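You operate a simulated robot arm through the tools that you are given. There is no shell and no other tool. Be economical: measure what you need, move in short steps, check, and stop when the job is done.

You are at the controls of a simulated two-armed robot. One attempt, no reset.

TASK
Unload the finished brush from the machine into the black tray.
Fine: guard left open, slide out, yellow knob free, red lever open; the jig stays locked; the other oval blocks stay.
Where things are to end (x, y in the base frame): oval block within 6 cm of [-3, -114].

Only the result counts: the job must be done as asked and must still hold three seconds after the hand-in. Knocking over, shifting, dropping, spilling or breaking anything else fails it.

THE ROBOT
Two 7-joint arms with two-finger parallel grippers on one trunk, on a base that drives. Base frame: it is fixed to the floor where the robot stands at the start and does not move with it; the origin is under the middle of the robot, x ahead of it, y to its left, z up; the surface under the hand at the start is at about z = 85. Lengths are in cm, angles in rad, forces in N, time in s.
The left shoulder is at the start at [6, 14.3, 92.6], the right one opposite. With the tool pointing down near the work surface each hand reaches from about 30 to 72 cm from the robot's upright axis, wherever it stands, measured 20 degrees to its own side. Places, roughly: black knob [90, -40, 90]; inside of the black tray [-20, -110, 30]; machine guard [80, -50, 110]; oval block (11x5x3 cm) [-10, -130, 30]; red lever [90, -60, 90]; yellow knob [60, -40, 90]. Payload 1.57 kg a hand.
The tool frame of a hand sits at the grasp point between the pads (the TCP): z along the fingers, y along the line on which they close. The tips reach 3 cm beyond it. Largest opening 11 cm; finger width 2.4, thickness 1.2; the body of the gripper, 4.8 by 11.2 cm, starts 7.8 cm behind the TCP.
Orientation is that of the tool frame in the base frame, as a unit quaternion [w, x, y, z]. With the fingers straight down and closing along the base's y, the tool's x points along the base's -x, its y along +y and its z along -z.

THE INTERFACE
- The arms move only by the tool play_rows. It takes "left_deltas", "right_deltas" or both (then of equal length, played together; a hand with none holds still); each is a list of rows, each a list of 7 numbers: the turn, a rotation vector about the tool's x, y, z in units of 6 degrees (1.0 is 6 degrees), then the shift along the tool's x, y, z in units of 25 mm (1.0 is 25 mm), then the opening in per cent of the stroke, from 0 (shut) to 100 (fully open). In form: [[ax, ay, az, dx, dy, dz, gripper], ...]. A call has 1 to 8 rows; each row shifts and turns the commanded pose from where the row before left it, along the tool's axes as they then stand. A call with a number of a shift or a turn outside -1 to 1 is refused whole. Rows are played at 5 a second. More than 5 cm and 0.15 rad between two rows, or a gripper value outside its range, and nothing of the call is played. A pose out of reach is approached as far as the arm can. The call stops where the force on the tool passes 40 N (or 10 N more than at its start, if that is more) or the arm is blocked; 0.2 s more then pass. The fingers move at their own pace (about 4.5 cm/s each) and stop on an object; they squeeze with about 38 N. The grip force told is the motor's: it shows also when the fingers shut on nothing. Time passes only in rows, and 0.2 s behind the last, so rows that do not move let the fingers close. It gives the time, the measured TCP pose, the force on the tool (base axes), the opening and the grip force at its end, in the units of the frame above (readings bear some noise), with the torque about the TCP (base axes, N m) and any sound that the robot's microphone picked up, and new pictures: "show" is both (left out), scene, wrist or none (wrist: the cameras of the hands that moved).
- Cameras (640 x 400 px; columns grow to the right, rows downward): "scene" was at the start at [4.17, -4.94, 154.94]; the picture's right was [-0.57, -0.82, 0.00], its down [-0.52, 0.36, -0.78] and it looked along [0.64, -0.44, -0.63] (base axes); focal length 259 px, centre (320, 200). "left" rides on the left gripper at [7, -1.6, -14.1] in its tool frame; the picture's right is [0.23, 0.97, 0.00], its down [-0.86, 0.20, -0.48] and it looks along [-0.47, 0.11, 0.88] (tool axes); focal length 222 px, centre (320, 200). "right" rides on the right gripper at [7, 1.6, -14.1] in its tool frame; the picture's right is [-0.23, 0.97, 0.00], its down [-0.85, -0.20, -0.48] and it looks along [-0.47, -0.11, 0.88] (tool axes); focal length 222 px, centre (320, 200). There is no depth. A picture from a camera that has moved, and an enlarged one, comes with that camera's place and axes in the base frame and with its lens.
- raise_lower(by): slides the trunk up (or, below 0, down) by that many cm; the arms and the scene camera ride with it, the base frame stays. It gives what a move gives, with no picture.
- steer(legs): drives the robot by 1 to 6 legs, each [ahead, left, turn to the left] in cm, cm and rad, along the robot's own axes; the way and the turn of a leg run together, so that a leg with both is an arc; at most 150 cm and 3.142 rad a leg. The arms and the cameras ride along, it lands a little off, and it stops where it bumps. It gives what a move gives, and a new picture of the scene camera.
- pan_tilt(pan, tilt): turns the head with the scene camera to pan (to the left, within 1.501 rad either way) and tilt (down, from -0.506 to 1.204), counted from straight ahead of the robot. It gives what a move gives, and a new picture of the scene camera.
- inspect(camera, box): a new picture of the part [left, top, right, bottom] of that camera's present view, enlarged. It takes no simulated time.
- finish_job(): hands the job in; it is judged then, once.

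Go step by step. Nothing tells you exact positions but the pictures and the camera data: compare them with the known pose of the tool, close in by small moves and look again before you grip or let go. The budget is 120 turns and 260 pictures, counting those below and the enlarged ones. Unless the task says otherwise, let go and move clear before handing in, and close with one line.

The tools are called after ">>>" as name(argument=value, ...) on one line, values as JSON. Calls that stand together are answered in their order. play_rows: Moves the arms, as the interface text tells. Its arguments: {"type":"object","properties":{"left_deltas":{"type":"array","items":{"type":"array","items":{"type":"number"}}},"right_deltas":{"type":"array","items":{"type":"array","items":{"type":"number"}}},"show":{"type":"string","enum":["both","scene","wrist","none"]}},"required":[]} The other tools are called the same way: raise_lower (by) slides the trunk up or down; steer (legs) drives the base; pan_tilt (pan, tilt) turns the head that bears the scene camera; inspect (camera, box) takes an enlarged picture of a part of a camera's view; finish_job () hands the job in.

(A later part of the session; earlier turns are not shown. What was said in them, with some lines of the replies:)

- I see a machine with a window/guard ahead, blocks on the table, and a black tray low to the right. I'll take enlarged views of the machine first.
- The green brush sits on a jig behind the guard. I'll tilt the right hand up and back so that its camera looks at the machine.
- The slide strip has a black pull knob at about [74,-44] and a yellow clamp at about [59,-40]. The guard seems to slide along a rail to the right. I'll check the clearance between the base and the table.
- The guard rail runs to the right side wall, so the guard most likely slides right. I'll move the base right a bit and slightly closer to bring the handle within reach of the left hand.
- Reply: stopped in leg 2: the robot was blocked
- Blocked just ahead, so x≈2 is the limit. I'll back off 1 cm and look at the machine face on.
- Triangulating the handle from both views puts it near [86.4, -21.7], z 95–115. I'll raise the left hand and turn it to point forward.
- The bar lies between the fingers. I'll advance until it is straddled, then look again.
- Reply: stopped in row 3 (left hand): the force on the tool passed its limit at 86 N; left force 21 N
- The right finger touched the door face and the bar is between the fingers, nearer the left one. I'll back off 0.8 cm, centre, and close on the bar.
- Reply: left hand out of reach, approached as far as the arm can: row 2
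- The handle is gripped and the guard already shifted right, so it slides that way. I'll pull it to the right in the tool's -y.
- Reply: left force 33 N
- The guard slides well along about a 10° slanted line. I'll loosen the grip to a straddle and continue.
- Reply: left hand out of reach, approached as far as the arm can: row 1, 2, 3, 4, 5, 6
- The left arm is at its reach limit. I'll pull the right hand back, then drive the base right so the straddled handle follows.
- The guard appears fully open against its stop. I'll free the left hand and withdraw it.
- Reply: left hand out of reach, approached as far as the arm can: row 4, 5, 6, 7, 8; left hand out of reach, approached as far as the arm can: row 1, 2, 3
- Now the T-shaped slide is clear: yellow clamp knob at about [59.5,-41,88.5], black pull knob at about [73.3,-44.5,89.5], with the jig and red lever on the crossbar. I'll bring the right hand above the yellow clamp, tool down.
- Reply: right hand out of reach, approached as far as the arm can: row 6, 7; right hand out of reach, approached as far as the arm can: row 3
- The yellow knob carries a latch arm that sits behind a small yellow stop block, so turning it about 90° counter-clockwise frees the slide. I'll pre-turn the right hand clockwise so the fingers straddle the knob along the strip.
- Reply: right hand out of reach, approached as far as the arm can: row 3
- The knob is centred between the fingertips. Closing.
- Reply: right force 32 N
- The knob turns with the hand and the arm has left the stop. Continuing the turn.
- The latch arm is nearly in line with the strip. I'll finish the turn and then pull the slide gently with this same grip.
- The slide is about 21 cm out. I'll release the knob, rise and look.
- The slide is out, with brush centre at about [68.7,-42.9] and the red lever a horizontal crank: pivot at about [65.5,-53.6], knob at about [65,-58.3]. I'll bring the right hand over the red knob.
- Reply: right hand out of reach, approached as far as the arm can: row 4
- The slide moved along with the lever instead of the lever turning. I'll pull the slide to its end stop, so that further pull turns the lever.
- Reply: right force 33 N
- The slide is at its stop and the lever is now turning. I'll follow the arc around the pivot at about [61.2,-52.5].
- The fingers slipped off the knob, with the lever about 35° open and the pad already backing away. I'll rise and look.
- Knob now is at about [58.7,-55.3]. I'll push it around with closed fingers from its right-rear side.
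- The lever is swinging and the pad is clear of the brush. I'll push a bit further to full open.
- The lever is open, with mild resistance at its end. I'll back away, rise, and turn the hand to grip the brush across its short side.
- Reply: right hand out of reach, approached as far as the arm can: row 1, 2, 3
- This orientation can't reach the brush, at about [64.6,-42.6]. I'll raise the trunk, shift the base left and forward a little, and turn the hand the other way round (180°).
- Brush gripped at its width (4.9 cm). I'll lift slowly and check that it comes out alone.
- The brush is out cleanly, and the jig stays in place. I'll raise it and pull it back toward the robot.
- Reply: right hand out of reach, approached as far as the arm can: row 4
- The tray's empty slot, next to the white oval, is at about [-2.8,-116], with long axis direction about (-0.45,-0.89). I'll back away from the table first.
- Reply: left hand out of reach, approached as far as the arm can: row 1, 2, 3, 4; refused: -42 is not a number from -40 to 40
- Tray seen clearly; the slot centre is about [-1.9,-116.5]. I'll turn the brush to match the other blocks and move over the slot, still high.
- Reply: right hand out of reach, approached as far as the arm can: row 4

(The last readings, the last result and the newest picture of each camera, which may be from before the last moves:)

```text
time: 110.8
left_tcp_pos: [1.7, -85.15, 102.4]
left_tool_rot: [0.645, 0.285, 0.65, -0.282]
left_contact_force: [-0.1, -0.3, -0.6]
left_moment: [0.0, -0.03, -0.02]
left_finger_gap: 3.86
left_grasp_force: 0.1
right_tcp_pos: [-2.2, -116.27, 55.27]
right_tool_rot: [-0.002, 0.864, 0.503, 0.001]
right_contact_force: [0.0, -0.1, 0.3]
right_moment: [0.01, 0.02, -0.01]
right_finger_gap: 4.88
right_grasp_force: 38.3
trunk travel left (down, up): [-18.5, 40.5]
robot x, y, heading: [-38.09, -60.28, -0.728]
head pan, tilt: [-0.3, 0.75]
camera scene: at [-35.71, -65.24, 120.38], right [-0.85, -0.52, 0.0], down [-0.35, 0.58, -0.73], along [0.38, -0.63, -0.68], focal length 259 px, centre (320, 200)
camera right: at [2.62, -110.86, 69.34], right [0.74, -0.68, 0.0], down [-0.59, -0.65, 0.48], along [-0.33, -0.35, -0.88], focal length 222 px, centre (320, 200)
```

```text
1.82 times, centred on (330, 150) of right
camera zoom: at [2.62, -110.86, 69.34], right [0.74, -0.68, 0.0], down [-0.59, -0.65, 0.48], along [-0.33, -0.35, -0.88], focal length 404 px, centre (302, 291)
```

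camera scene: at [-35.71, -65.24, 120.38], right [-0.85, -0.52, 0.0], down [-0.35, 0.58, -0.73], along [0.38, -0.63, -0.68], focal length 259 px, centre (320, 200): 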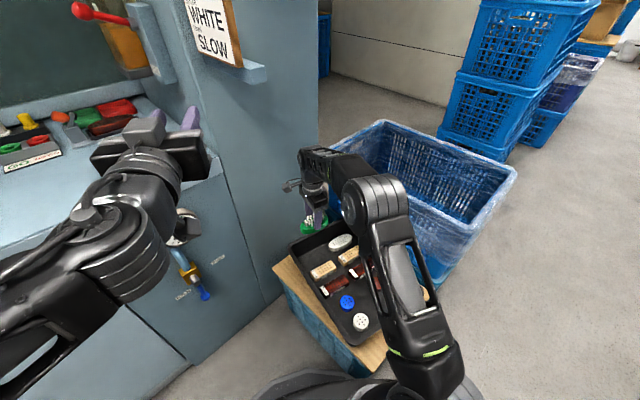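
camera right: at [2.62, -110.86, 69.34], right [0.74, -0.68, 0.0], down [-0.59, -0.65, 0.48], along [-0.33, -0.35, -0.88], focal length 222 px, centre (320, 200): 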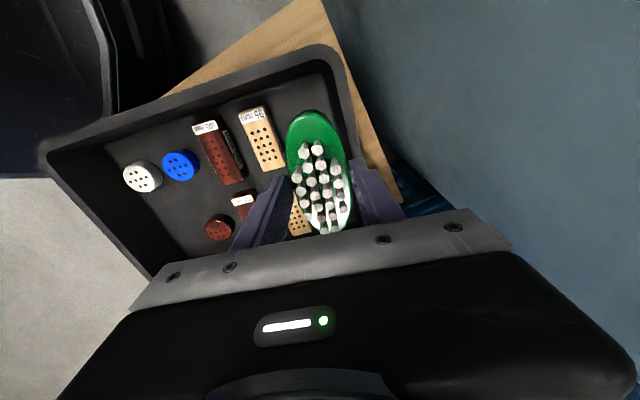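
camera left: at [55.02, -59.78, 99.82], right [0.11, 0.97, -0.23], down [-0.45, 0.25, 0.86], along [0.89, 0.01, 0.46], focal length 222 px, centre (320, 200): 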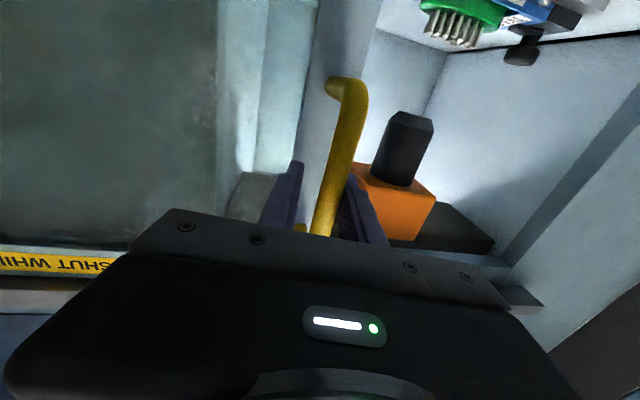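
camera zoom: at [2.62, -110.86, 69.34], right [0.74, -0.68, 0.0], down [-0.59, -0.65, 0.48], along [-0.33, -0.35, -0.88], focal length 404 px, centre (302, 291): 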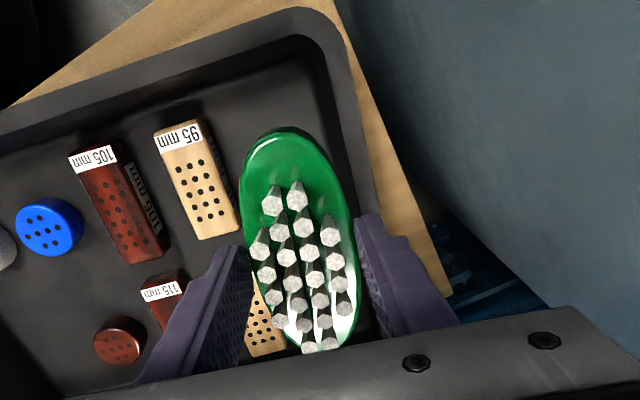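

The block tops triangulate to z≈36, so the tray floor is at about 33 and the slot at about [-2.7,-114.5]. I'll correct the position and descend partway.

>>> play_rows(right_deltas=[[0, 0, 0, 0.26, -0.26, 0, 0], [0, 0, 0, 0.26, -0.26, 0.6, 0], [0, 0, 0, 0, 0, 0.9, 0], [0, 0, 0, 0, 0, 0.9, 0], [0, 0, 0, 0, 0, 0.9, 0]])

>>> inspect(camera="scene", box=[260, 180, 400, 300])

>>> inspect(camera="right", box=[180, 40, 480, 260])

```text
time: 112.0
left_tcp_pos: [1.6, -85.08, 102.48]
left_tool_rot: [0.647, 0.283, 0.65, -0.282]
left_contact_force: [0.2, 0.5, -0.4]
left_moment: [0.0, 0.0, 0.04]
left_finger_gap: 3.85
left_grasp_force: 0.1
right_tcp_pos: [-2.63, -114.4, 47.13]
right_tool_rot: [0.0, 0.864, 0.503, -0.001]
right_contact_force: [0.7, -0.5, 0.0]
right_moment: [0.01, -0.01, 0.01]
right_finger_gap: 4.87
right_grasp_force: 38.2
trunk travel left (down, up): [-18.5, 40.5]
robot x, y, heading: [-37.71, -60.38, -0.728]
head pan, tilt: [-0.3, 0.75]
camera scene: at [-35.71, -65.23, 120.38], right [-0.85, -0.52, 0.0], down [-0.35, 0.58, -0.73], along [0.38, -0.63, -0.68], focal length 259 px, centre (320, 200)
camera right: at [2.19, -109.14, 61.16], right [0.74, -0.68, 0.0], down [-0.59, -0.65, 0.48], along [-0.32, -0.35, -0.88], focal length 222 px, centre (320, 200)
```

scene: 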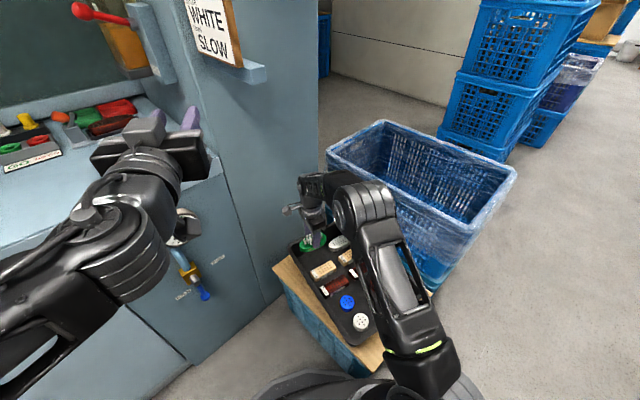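
right: 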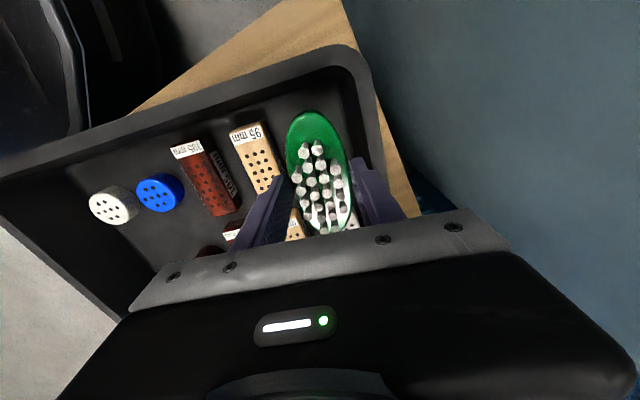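

```text
3.33 times, centred on (330, 240) of scene
camera zoom: at [-35.71, -65.23, 120.38], right [-0.85, -0.52, 0.0], down [-0.35, 0.58, -0.73], along [0.38, -0.63, -0.68], focal length 864 px, centre (287, 67)
```

zoom: 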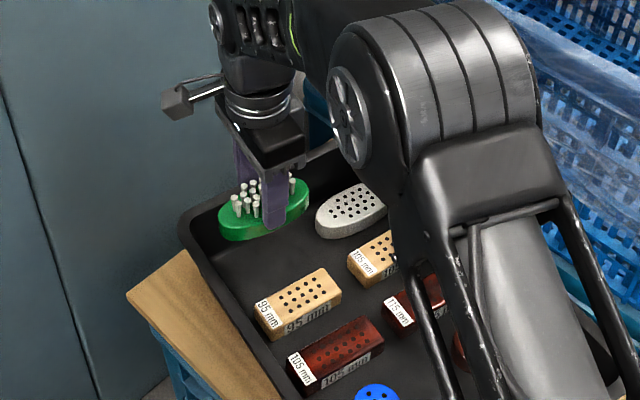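

```text
1.82 times, centred on (330, 150) of right
camera zoom: at [2.19, -109.14, 61.16], right [0.74, -0.68, 0.0], down [-0.59, -0.65, 0.48], along [-0.32, -0.35, -0.88], focal length 404 px, centre (302, 291)
```

zoom: 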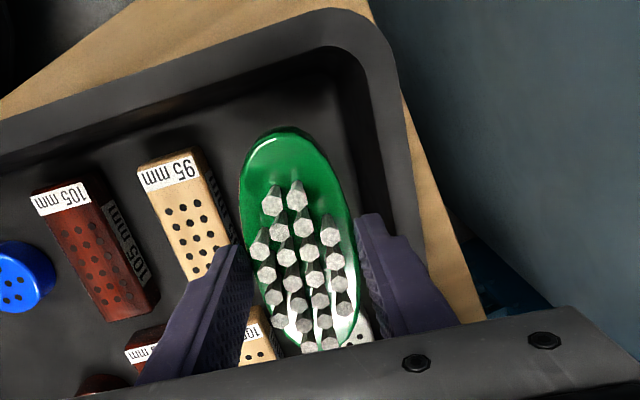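

>>> play_rows(right_deltas=[[0, 0, 0, 0, -0.16, 0.5, 0], [0, 0, 0, 0, 0, 0.8, 0], [0, 0, 0, 0, 0, 0.8, 0], [0, 0, 0, 0, 0, 0.6, 0]])

>>> inspect(camera="scene", box=[280, 200, 380, 280])

>>> inspect(camera="right", box=[180, 40, 480, 260])

```text
time: 113.0
left_tcp_pos: [1.67, -85.06, 102.49]
left_tool_rot: [0.647, 0.283, 0.65, -0.282]
left_contact_force: [-0.1, 0.2, 0.6]
left_moment: [0.01, 0.01, 0.04]
left_finger_gap: 3.86
left_grasp_force: 0.1
right_tcp_pos: [-2.99, -114.56, 40.39]
right_tool_rot: [-0.001, 0.864, 0.504, 0.001]
right_contact_force: [-0.7, -0.3, -1.4]
right_moment: [0.01, 0.01, -0.04]
right_finger_gap: 4.89
right_grasp_force: 38.0
trunk travel left (down, up): [-18.5, 40.5]
robot x, y, heading: [-38.29, -60.12, -0.724]
head pan, tilt: [-0.3, 0.75]
camera scene: at [-35.71, -65.23, 120.38], right [-0.85, -0.52, 0.0], down [-0.35, 0.58, -0.73], along [0.38, -0.63, -0.68], focal length 259 px, centre (320, 200)
camera right: at [1.87, -109.13, 54.45], right [0.74, -0.68, 0.0], down [-0.59, -0.65, 0.48], along [-0.32, -0.35, -0.88], focal length 222 px, centre (320, 200)
```

scene: 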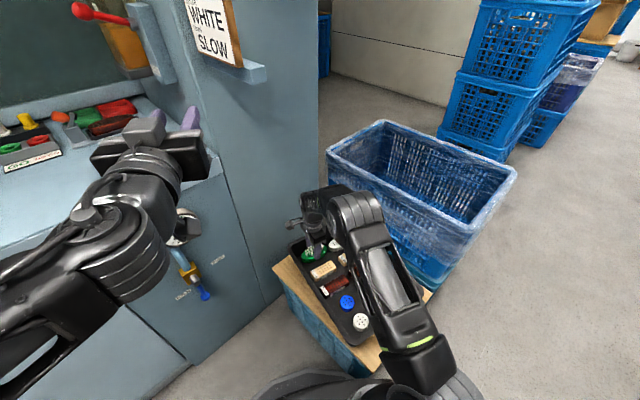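
right: 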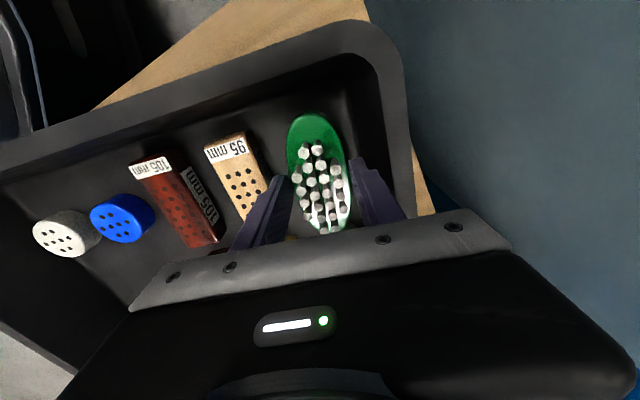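

```text
5.00 times, centred on (330, 240) of scene
camera zoom: at [-35.71, -65.23, 120.38], right [-0.85, -0.52, 0.0], down [-0.35, 0.58, -0.73], along [0.38, -0.63, -0.68], focal length 1296 px, centre (270, 0)
```

zoom: 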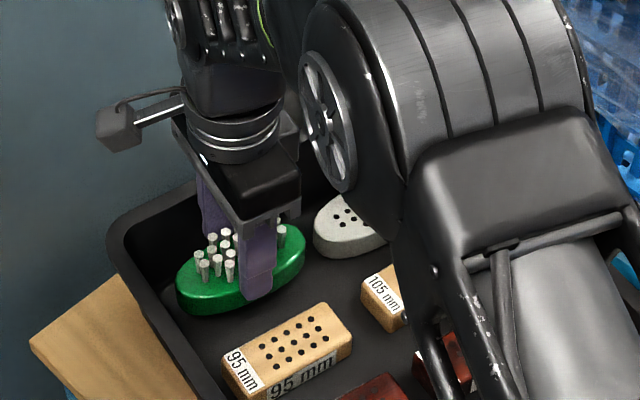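

```text
1.82 times, centred on (330, 150) of right
camera zoom: at [1.87, -109.13, 54.45], right [0.74, -0.68, 0.0], down [-0.59, -0.65, 0.48], along [-0.32, -0.35, -0.88], focal length 404 px, centre (302, 291)
```

zoom: 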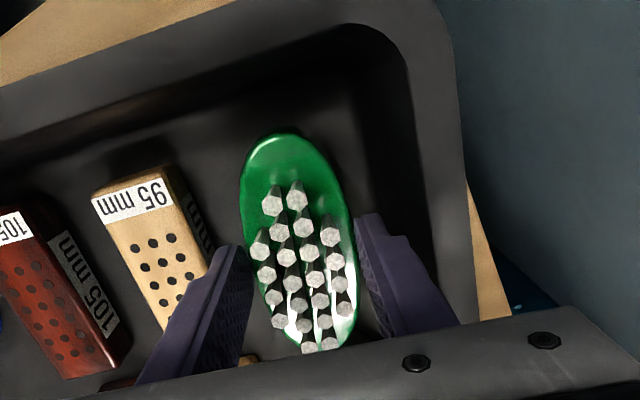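

>>> play_rows(right_deltas=[[0, 0, 0, 0, 0, 0.2, 0], [0, 0, 0, 0, 0, 0.2, 0], [0, 0, 0, 0, 0, 0.2, 0], [0, 0, 0, 0, 0, 0, 0]], show="none")

```text
time: 114.0
left_tcp_pos: [1.66, -84.91, 102.51]
left_tool_rot: [0.646, 0.284, 0.651, -0.281]
left_contact_force: [-0.6, 0.4, 0.5]
left_moment: [0.03, 0.03, -0.03]
left_finger_gap: 3.85
left_grasp_force: 0.1
right_tcp_pos: [-2.95, -114.47, 38.77]
right_tool_rot: [0.001, 0.864, 0.503, 0.0]
right_contact_force: [0.3, 0.2, -0.2]
right_moment: [0.03, 0.02, 0.0]
right_finger_gap: 4.92
right_grasp_force: 38.0
trunk travel left (down, up): [-18.5, 40.5]
robot x, y, heading: [-37.97, -59.84, -0.726]
head pan, tilt: [-0.3, 0.75]
```

>>> play_rows(right_deltas=[[0, 0, 0, 0, 0, 0.15, 0], [0, 0, 0, 0, 0, 0.15, 0], [0, 0, 0, 0, 0, 0.15, 0], [0, 0, 0, 0, 0, 0, 0]], show="none")

>>> inspect(camera="scene", box=[290, 220, 350, 270])

```text
time: 115.0
left_tcp_pos: [1.53, -84.94, 102.61]
left_tool_rot: [0.646, 0.284, 0.65, -0.283]
left_contact_force: [-0.3, 0.0, -0.7]
left_moment: [-0.03, 0.0, 0.01]
left_finger_gap: 3.89
left_grasp_force: 0.1
right_tcp_pos: [-2.95, -114.31, 38.14]
right_tool_rot: [0.002, 0.864, 0.503, -0.001]
right_contact_force: [-8.4, 1.9, 32.0]
right_moment: [0.32, 0.31, -0.04]
right_finger_gap: 4.89
right_grasp_force: 37.8
trunk travel left (down, up): [-18.5, 40.5]
robot x, y, heading: [-37.82, -59.97, -0.729]
head pan, tilt: [-0.3, 0.75]
```

```text
8.00 times, centred on (320, 245) of scene
camera zoom: at [-35.89, -65.01, 120.44], right [-0.86, -0.52, 0.0], down [-0.35, 0.58, -0.73], along [0.38, -0.63, -0.68], focal length 2073 px, centre (320, -160)
```

zoom: 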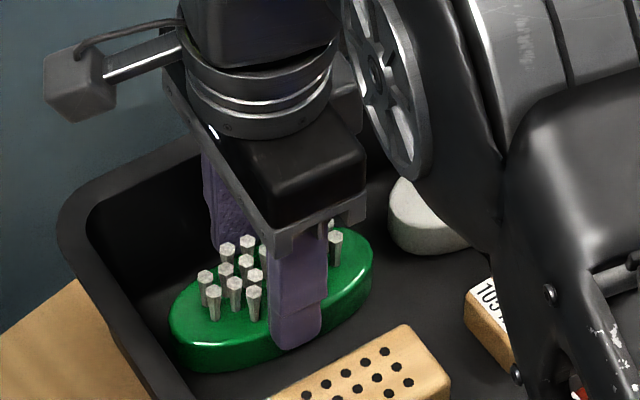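

The brush rests on the tray floor. I'll relieve the pressure, open slightly and lift straight up.

>>> play_rows(right_deltas=[[0, 0, 0, 0, 0, -0.14, 0], [0, 0, 0, 0, 0, 0, 50], [0, 0, 0, 0, 0, 0, 54], [0, 0, 0, 0, 0, 0, 54], [0, 0, 0, 0, 0, -0.4, 54], [0, 0, 0, 0, 0, -0.8, 54], [0, 0, 0, 0, 0, -0.9, 54], [0, 0, 0, 0, 0, -0.9, 54]])

>>> inspect(camera="scene", box=[280, 200, 380, 280])

```text
time: 116.8
left_tcp_pos: [1.69, -85.02, 102.41]
left_tool_rot: [0.646, 0.284, 0.65, -0.282]
left_contact_force: [-0.2, 0.5, -0.4]
left_moment: [-0.03, 0.0, -0.02]
left_finger_gap: 3.83
left_grasp_force: 0.1
right_tcp_pos: [-2.99, -114.24, 45.65]
right_tool_rot: [-0.001, 0.863, 0.504, -0.001]
right_contact_force: [0.5, 0.1, 0.2]
right_moment: [0.01, -0.01, 0.01]
right_finger_gap: 5.92
right_grasp_force: 0.1
trunk travel left (down, up): [-18.5, 40.5]
robot x, y, heading: [-37.85, -59.98, -0.727]
head pan, tilt: [-0.3, 0.75]
camera scene: at [-35.71, -65.23, 120.38], right [-0.85, -0.52, 0.0], down [-0.35, 0.58, -0.73], along [0.38, -0.63, -0.68], focal length 259 px, centre (320, 200)
camera right: at [1.83, -108.92, 59.75], right [0.74, -0.68, 0.0], down [-0.59, -0.65, 0.48], along [-0.32, -0.35, -0.88], focal length 222 px, centre (320, 200)
```

scene: 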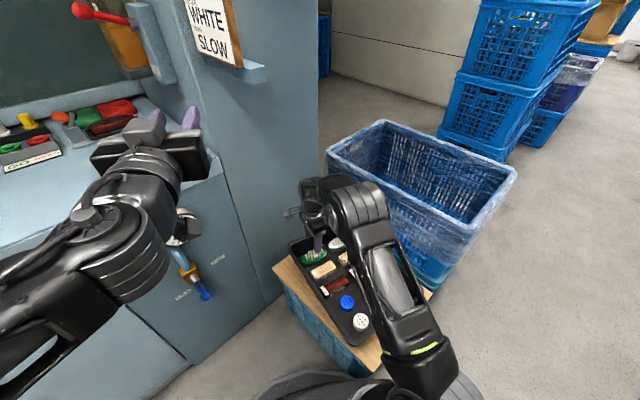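
right: 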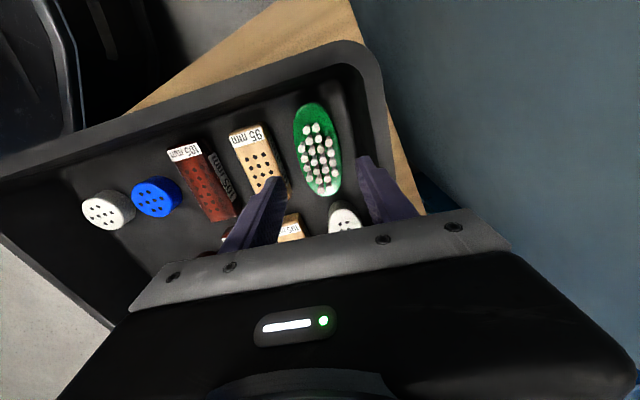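

```text
5.00 times, centred on (330, 240) of scene
camera zoom: at [-35.71, -65.23, 120.38], right [-0.85, -0.52, 0.0], down [-0.35, 0.58, -0.73], along [0.38, -0.63, -0.68], focal length 1296 px, centre (270, 0)
```

zoom: 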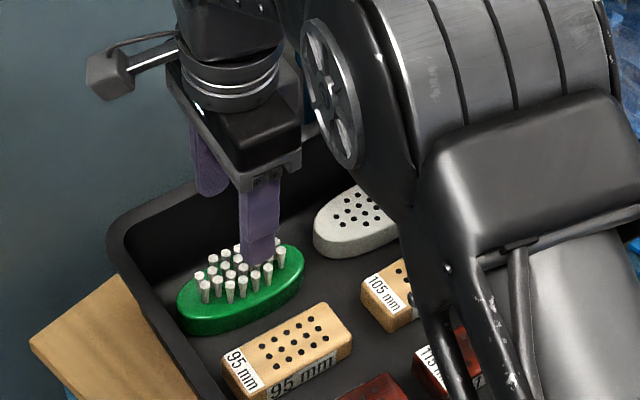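

Brush is placed in its slot. I'll raise the hand clear.

>>> play_rows(right_deltas=[[0, 0, 0, 0, 0, -0.9, 54], [0, 0, 0, 0, 0, -0.9, 54], [0, 0, 0, 0, 0, -0.9, 54], [0, 0, 0, 0, -0.8, -0.9, 54], [0, 0, 0, 0, -0.9, -0.5, 54], [0, 0, 0, 0, -0.9, 0, 54], [0, 0, 0, 0, -0.9, 0, 54], [0, 0, 0, 0, -0.9, 0, 54]])

>>> inspect(camera="scene", box=[260, 180, 440, 340])

>>> pan_tilt(pan=0.6, tilt=0.5)

```text
time: 118.6
left_tcp_pos: [1.68, -85.06, 102.44]
left_tool_rot: [0.646, 0.284, 0.65, -0.282]
left_contact_force: [-0.4, 1.3, 0.0]
left_moment: [0.01, 0.02, 0.01]
left_finger_gap: 3.86
left_grasp_force: 0.0
right_tcp_pos: [-12.65, -109.07, 55.82]
right_tool_rot: [0.0, 0.864, 0.503, -0.001]
right_contact_force: [0.6, 0.6, -0.7]
right_moment: [0.02, -0.02, 0.03]
right_finger_gap: 5.97
right_grasp_force: 0.0
trunk travel left (down, up): [-18.5, 40.5]
robot x, y, heading: [-38.16, -59.87, -0.721]
head pan, tilt: [-0.3, 0.75]
camera scene: at [-35.71, -65.23, 120.38], right [-0.85, -0.52, 0.0], down [-0.35, 0.58, -0.73], along [0.38, -0.63, -0.68], focal length 259 px, centre (320, 200)
camera right: at [-7.76, -103.61, 69.85], right [0.74, -0.68, 0.0], down [-0.59, -0.65, 0.48], along [-0.32, -0.35, -0.88], focal length 222 px, centre (320, 200)
```

scene: 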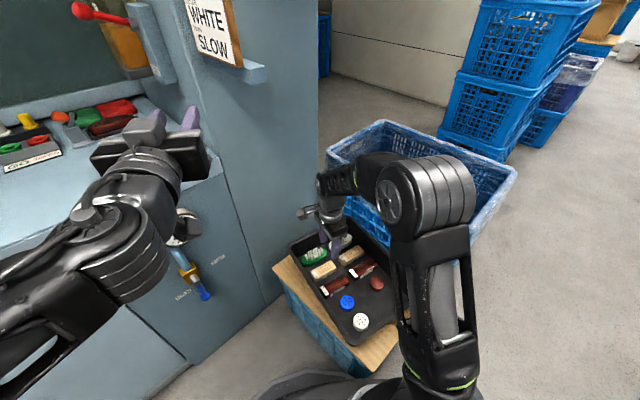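
right: 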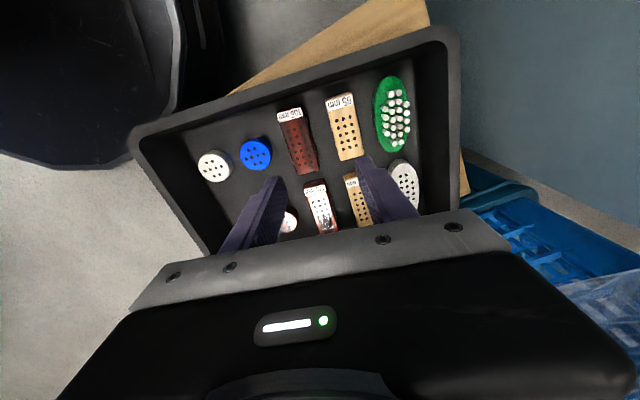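

```text
2.50 times, centred on (350, 260) of scene
camera zoom: at [-35.71, -65.23, 120.38], right [-0.85, -0.52, 0.0], down [-0.35, 0.58, -0.73], along [0.38, -0.63, -0.68], focal length 648 px, centre (245, 50)
```

zoom: 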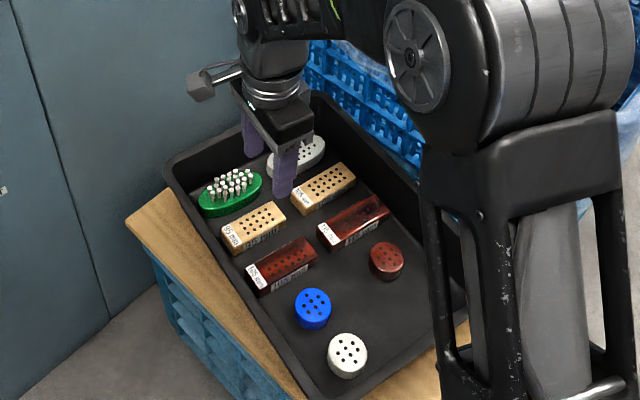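

```text
time: 119.8
left_tcp_pos: [1.76, -84.98, 102.54]
left_tool_rot: [0.645, 0.285, 0.65, -0.282]
left_contact_force: [0.4, -0.4, 0.4]
left_moment: [-0.06, 0.0, 0.0]
left_finger_gap: 3.87
left_grasp_force: 0.1
right_tcp_pos: [-12.57, -109.02, 55.78]
right_tool_rot: [-0.001, 0.863, 0.505, 0.0]
right_contact_force: [-0.8, -0.6, -0.6]
right_moment: [0.0, 0.03, -0.02]
right_finger_gap: 5.95
right_grasp_force: 0.1
trunk travel left (down, up): [-18.5, 40.5]
robot x, y, heading: [-37.64, -60.19, -0.732]
head pan, tilt: [0.6, 0.499]
camera scene: at [-30.99, -59.28, 122.58], right [-0.13, -0.99, 0.0], down [-0.48, 0.06, -0.88], along [0.87, -0.11, -0.48], focal length 259 px, centre (320, 200)
```

scene: 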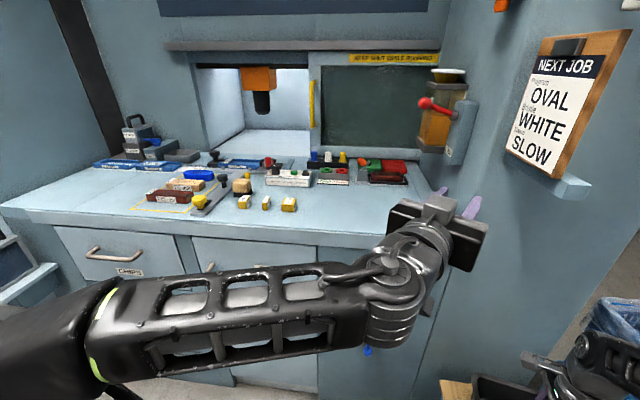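

The brush sits in the tray slot with the other blocks in place, the guard and slide are open and out, and both hands are clear. I'm handing in.

>>> finish_job()

```text
The job is handed in.
```

The finished brush is in the black tray at about [-3, -114], its target spot. The guard is open, the slide is out, the yellow knob is free and the red lever is open. I never touched the jig lock, and the other oval blocks look unmoved in the last pictures.
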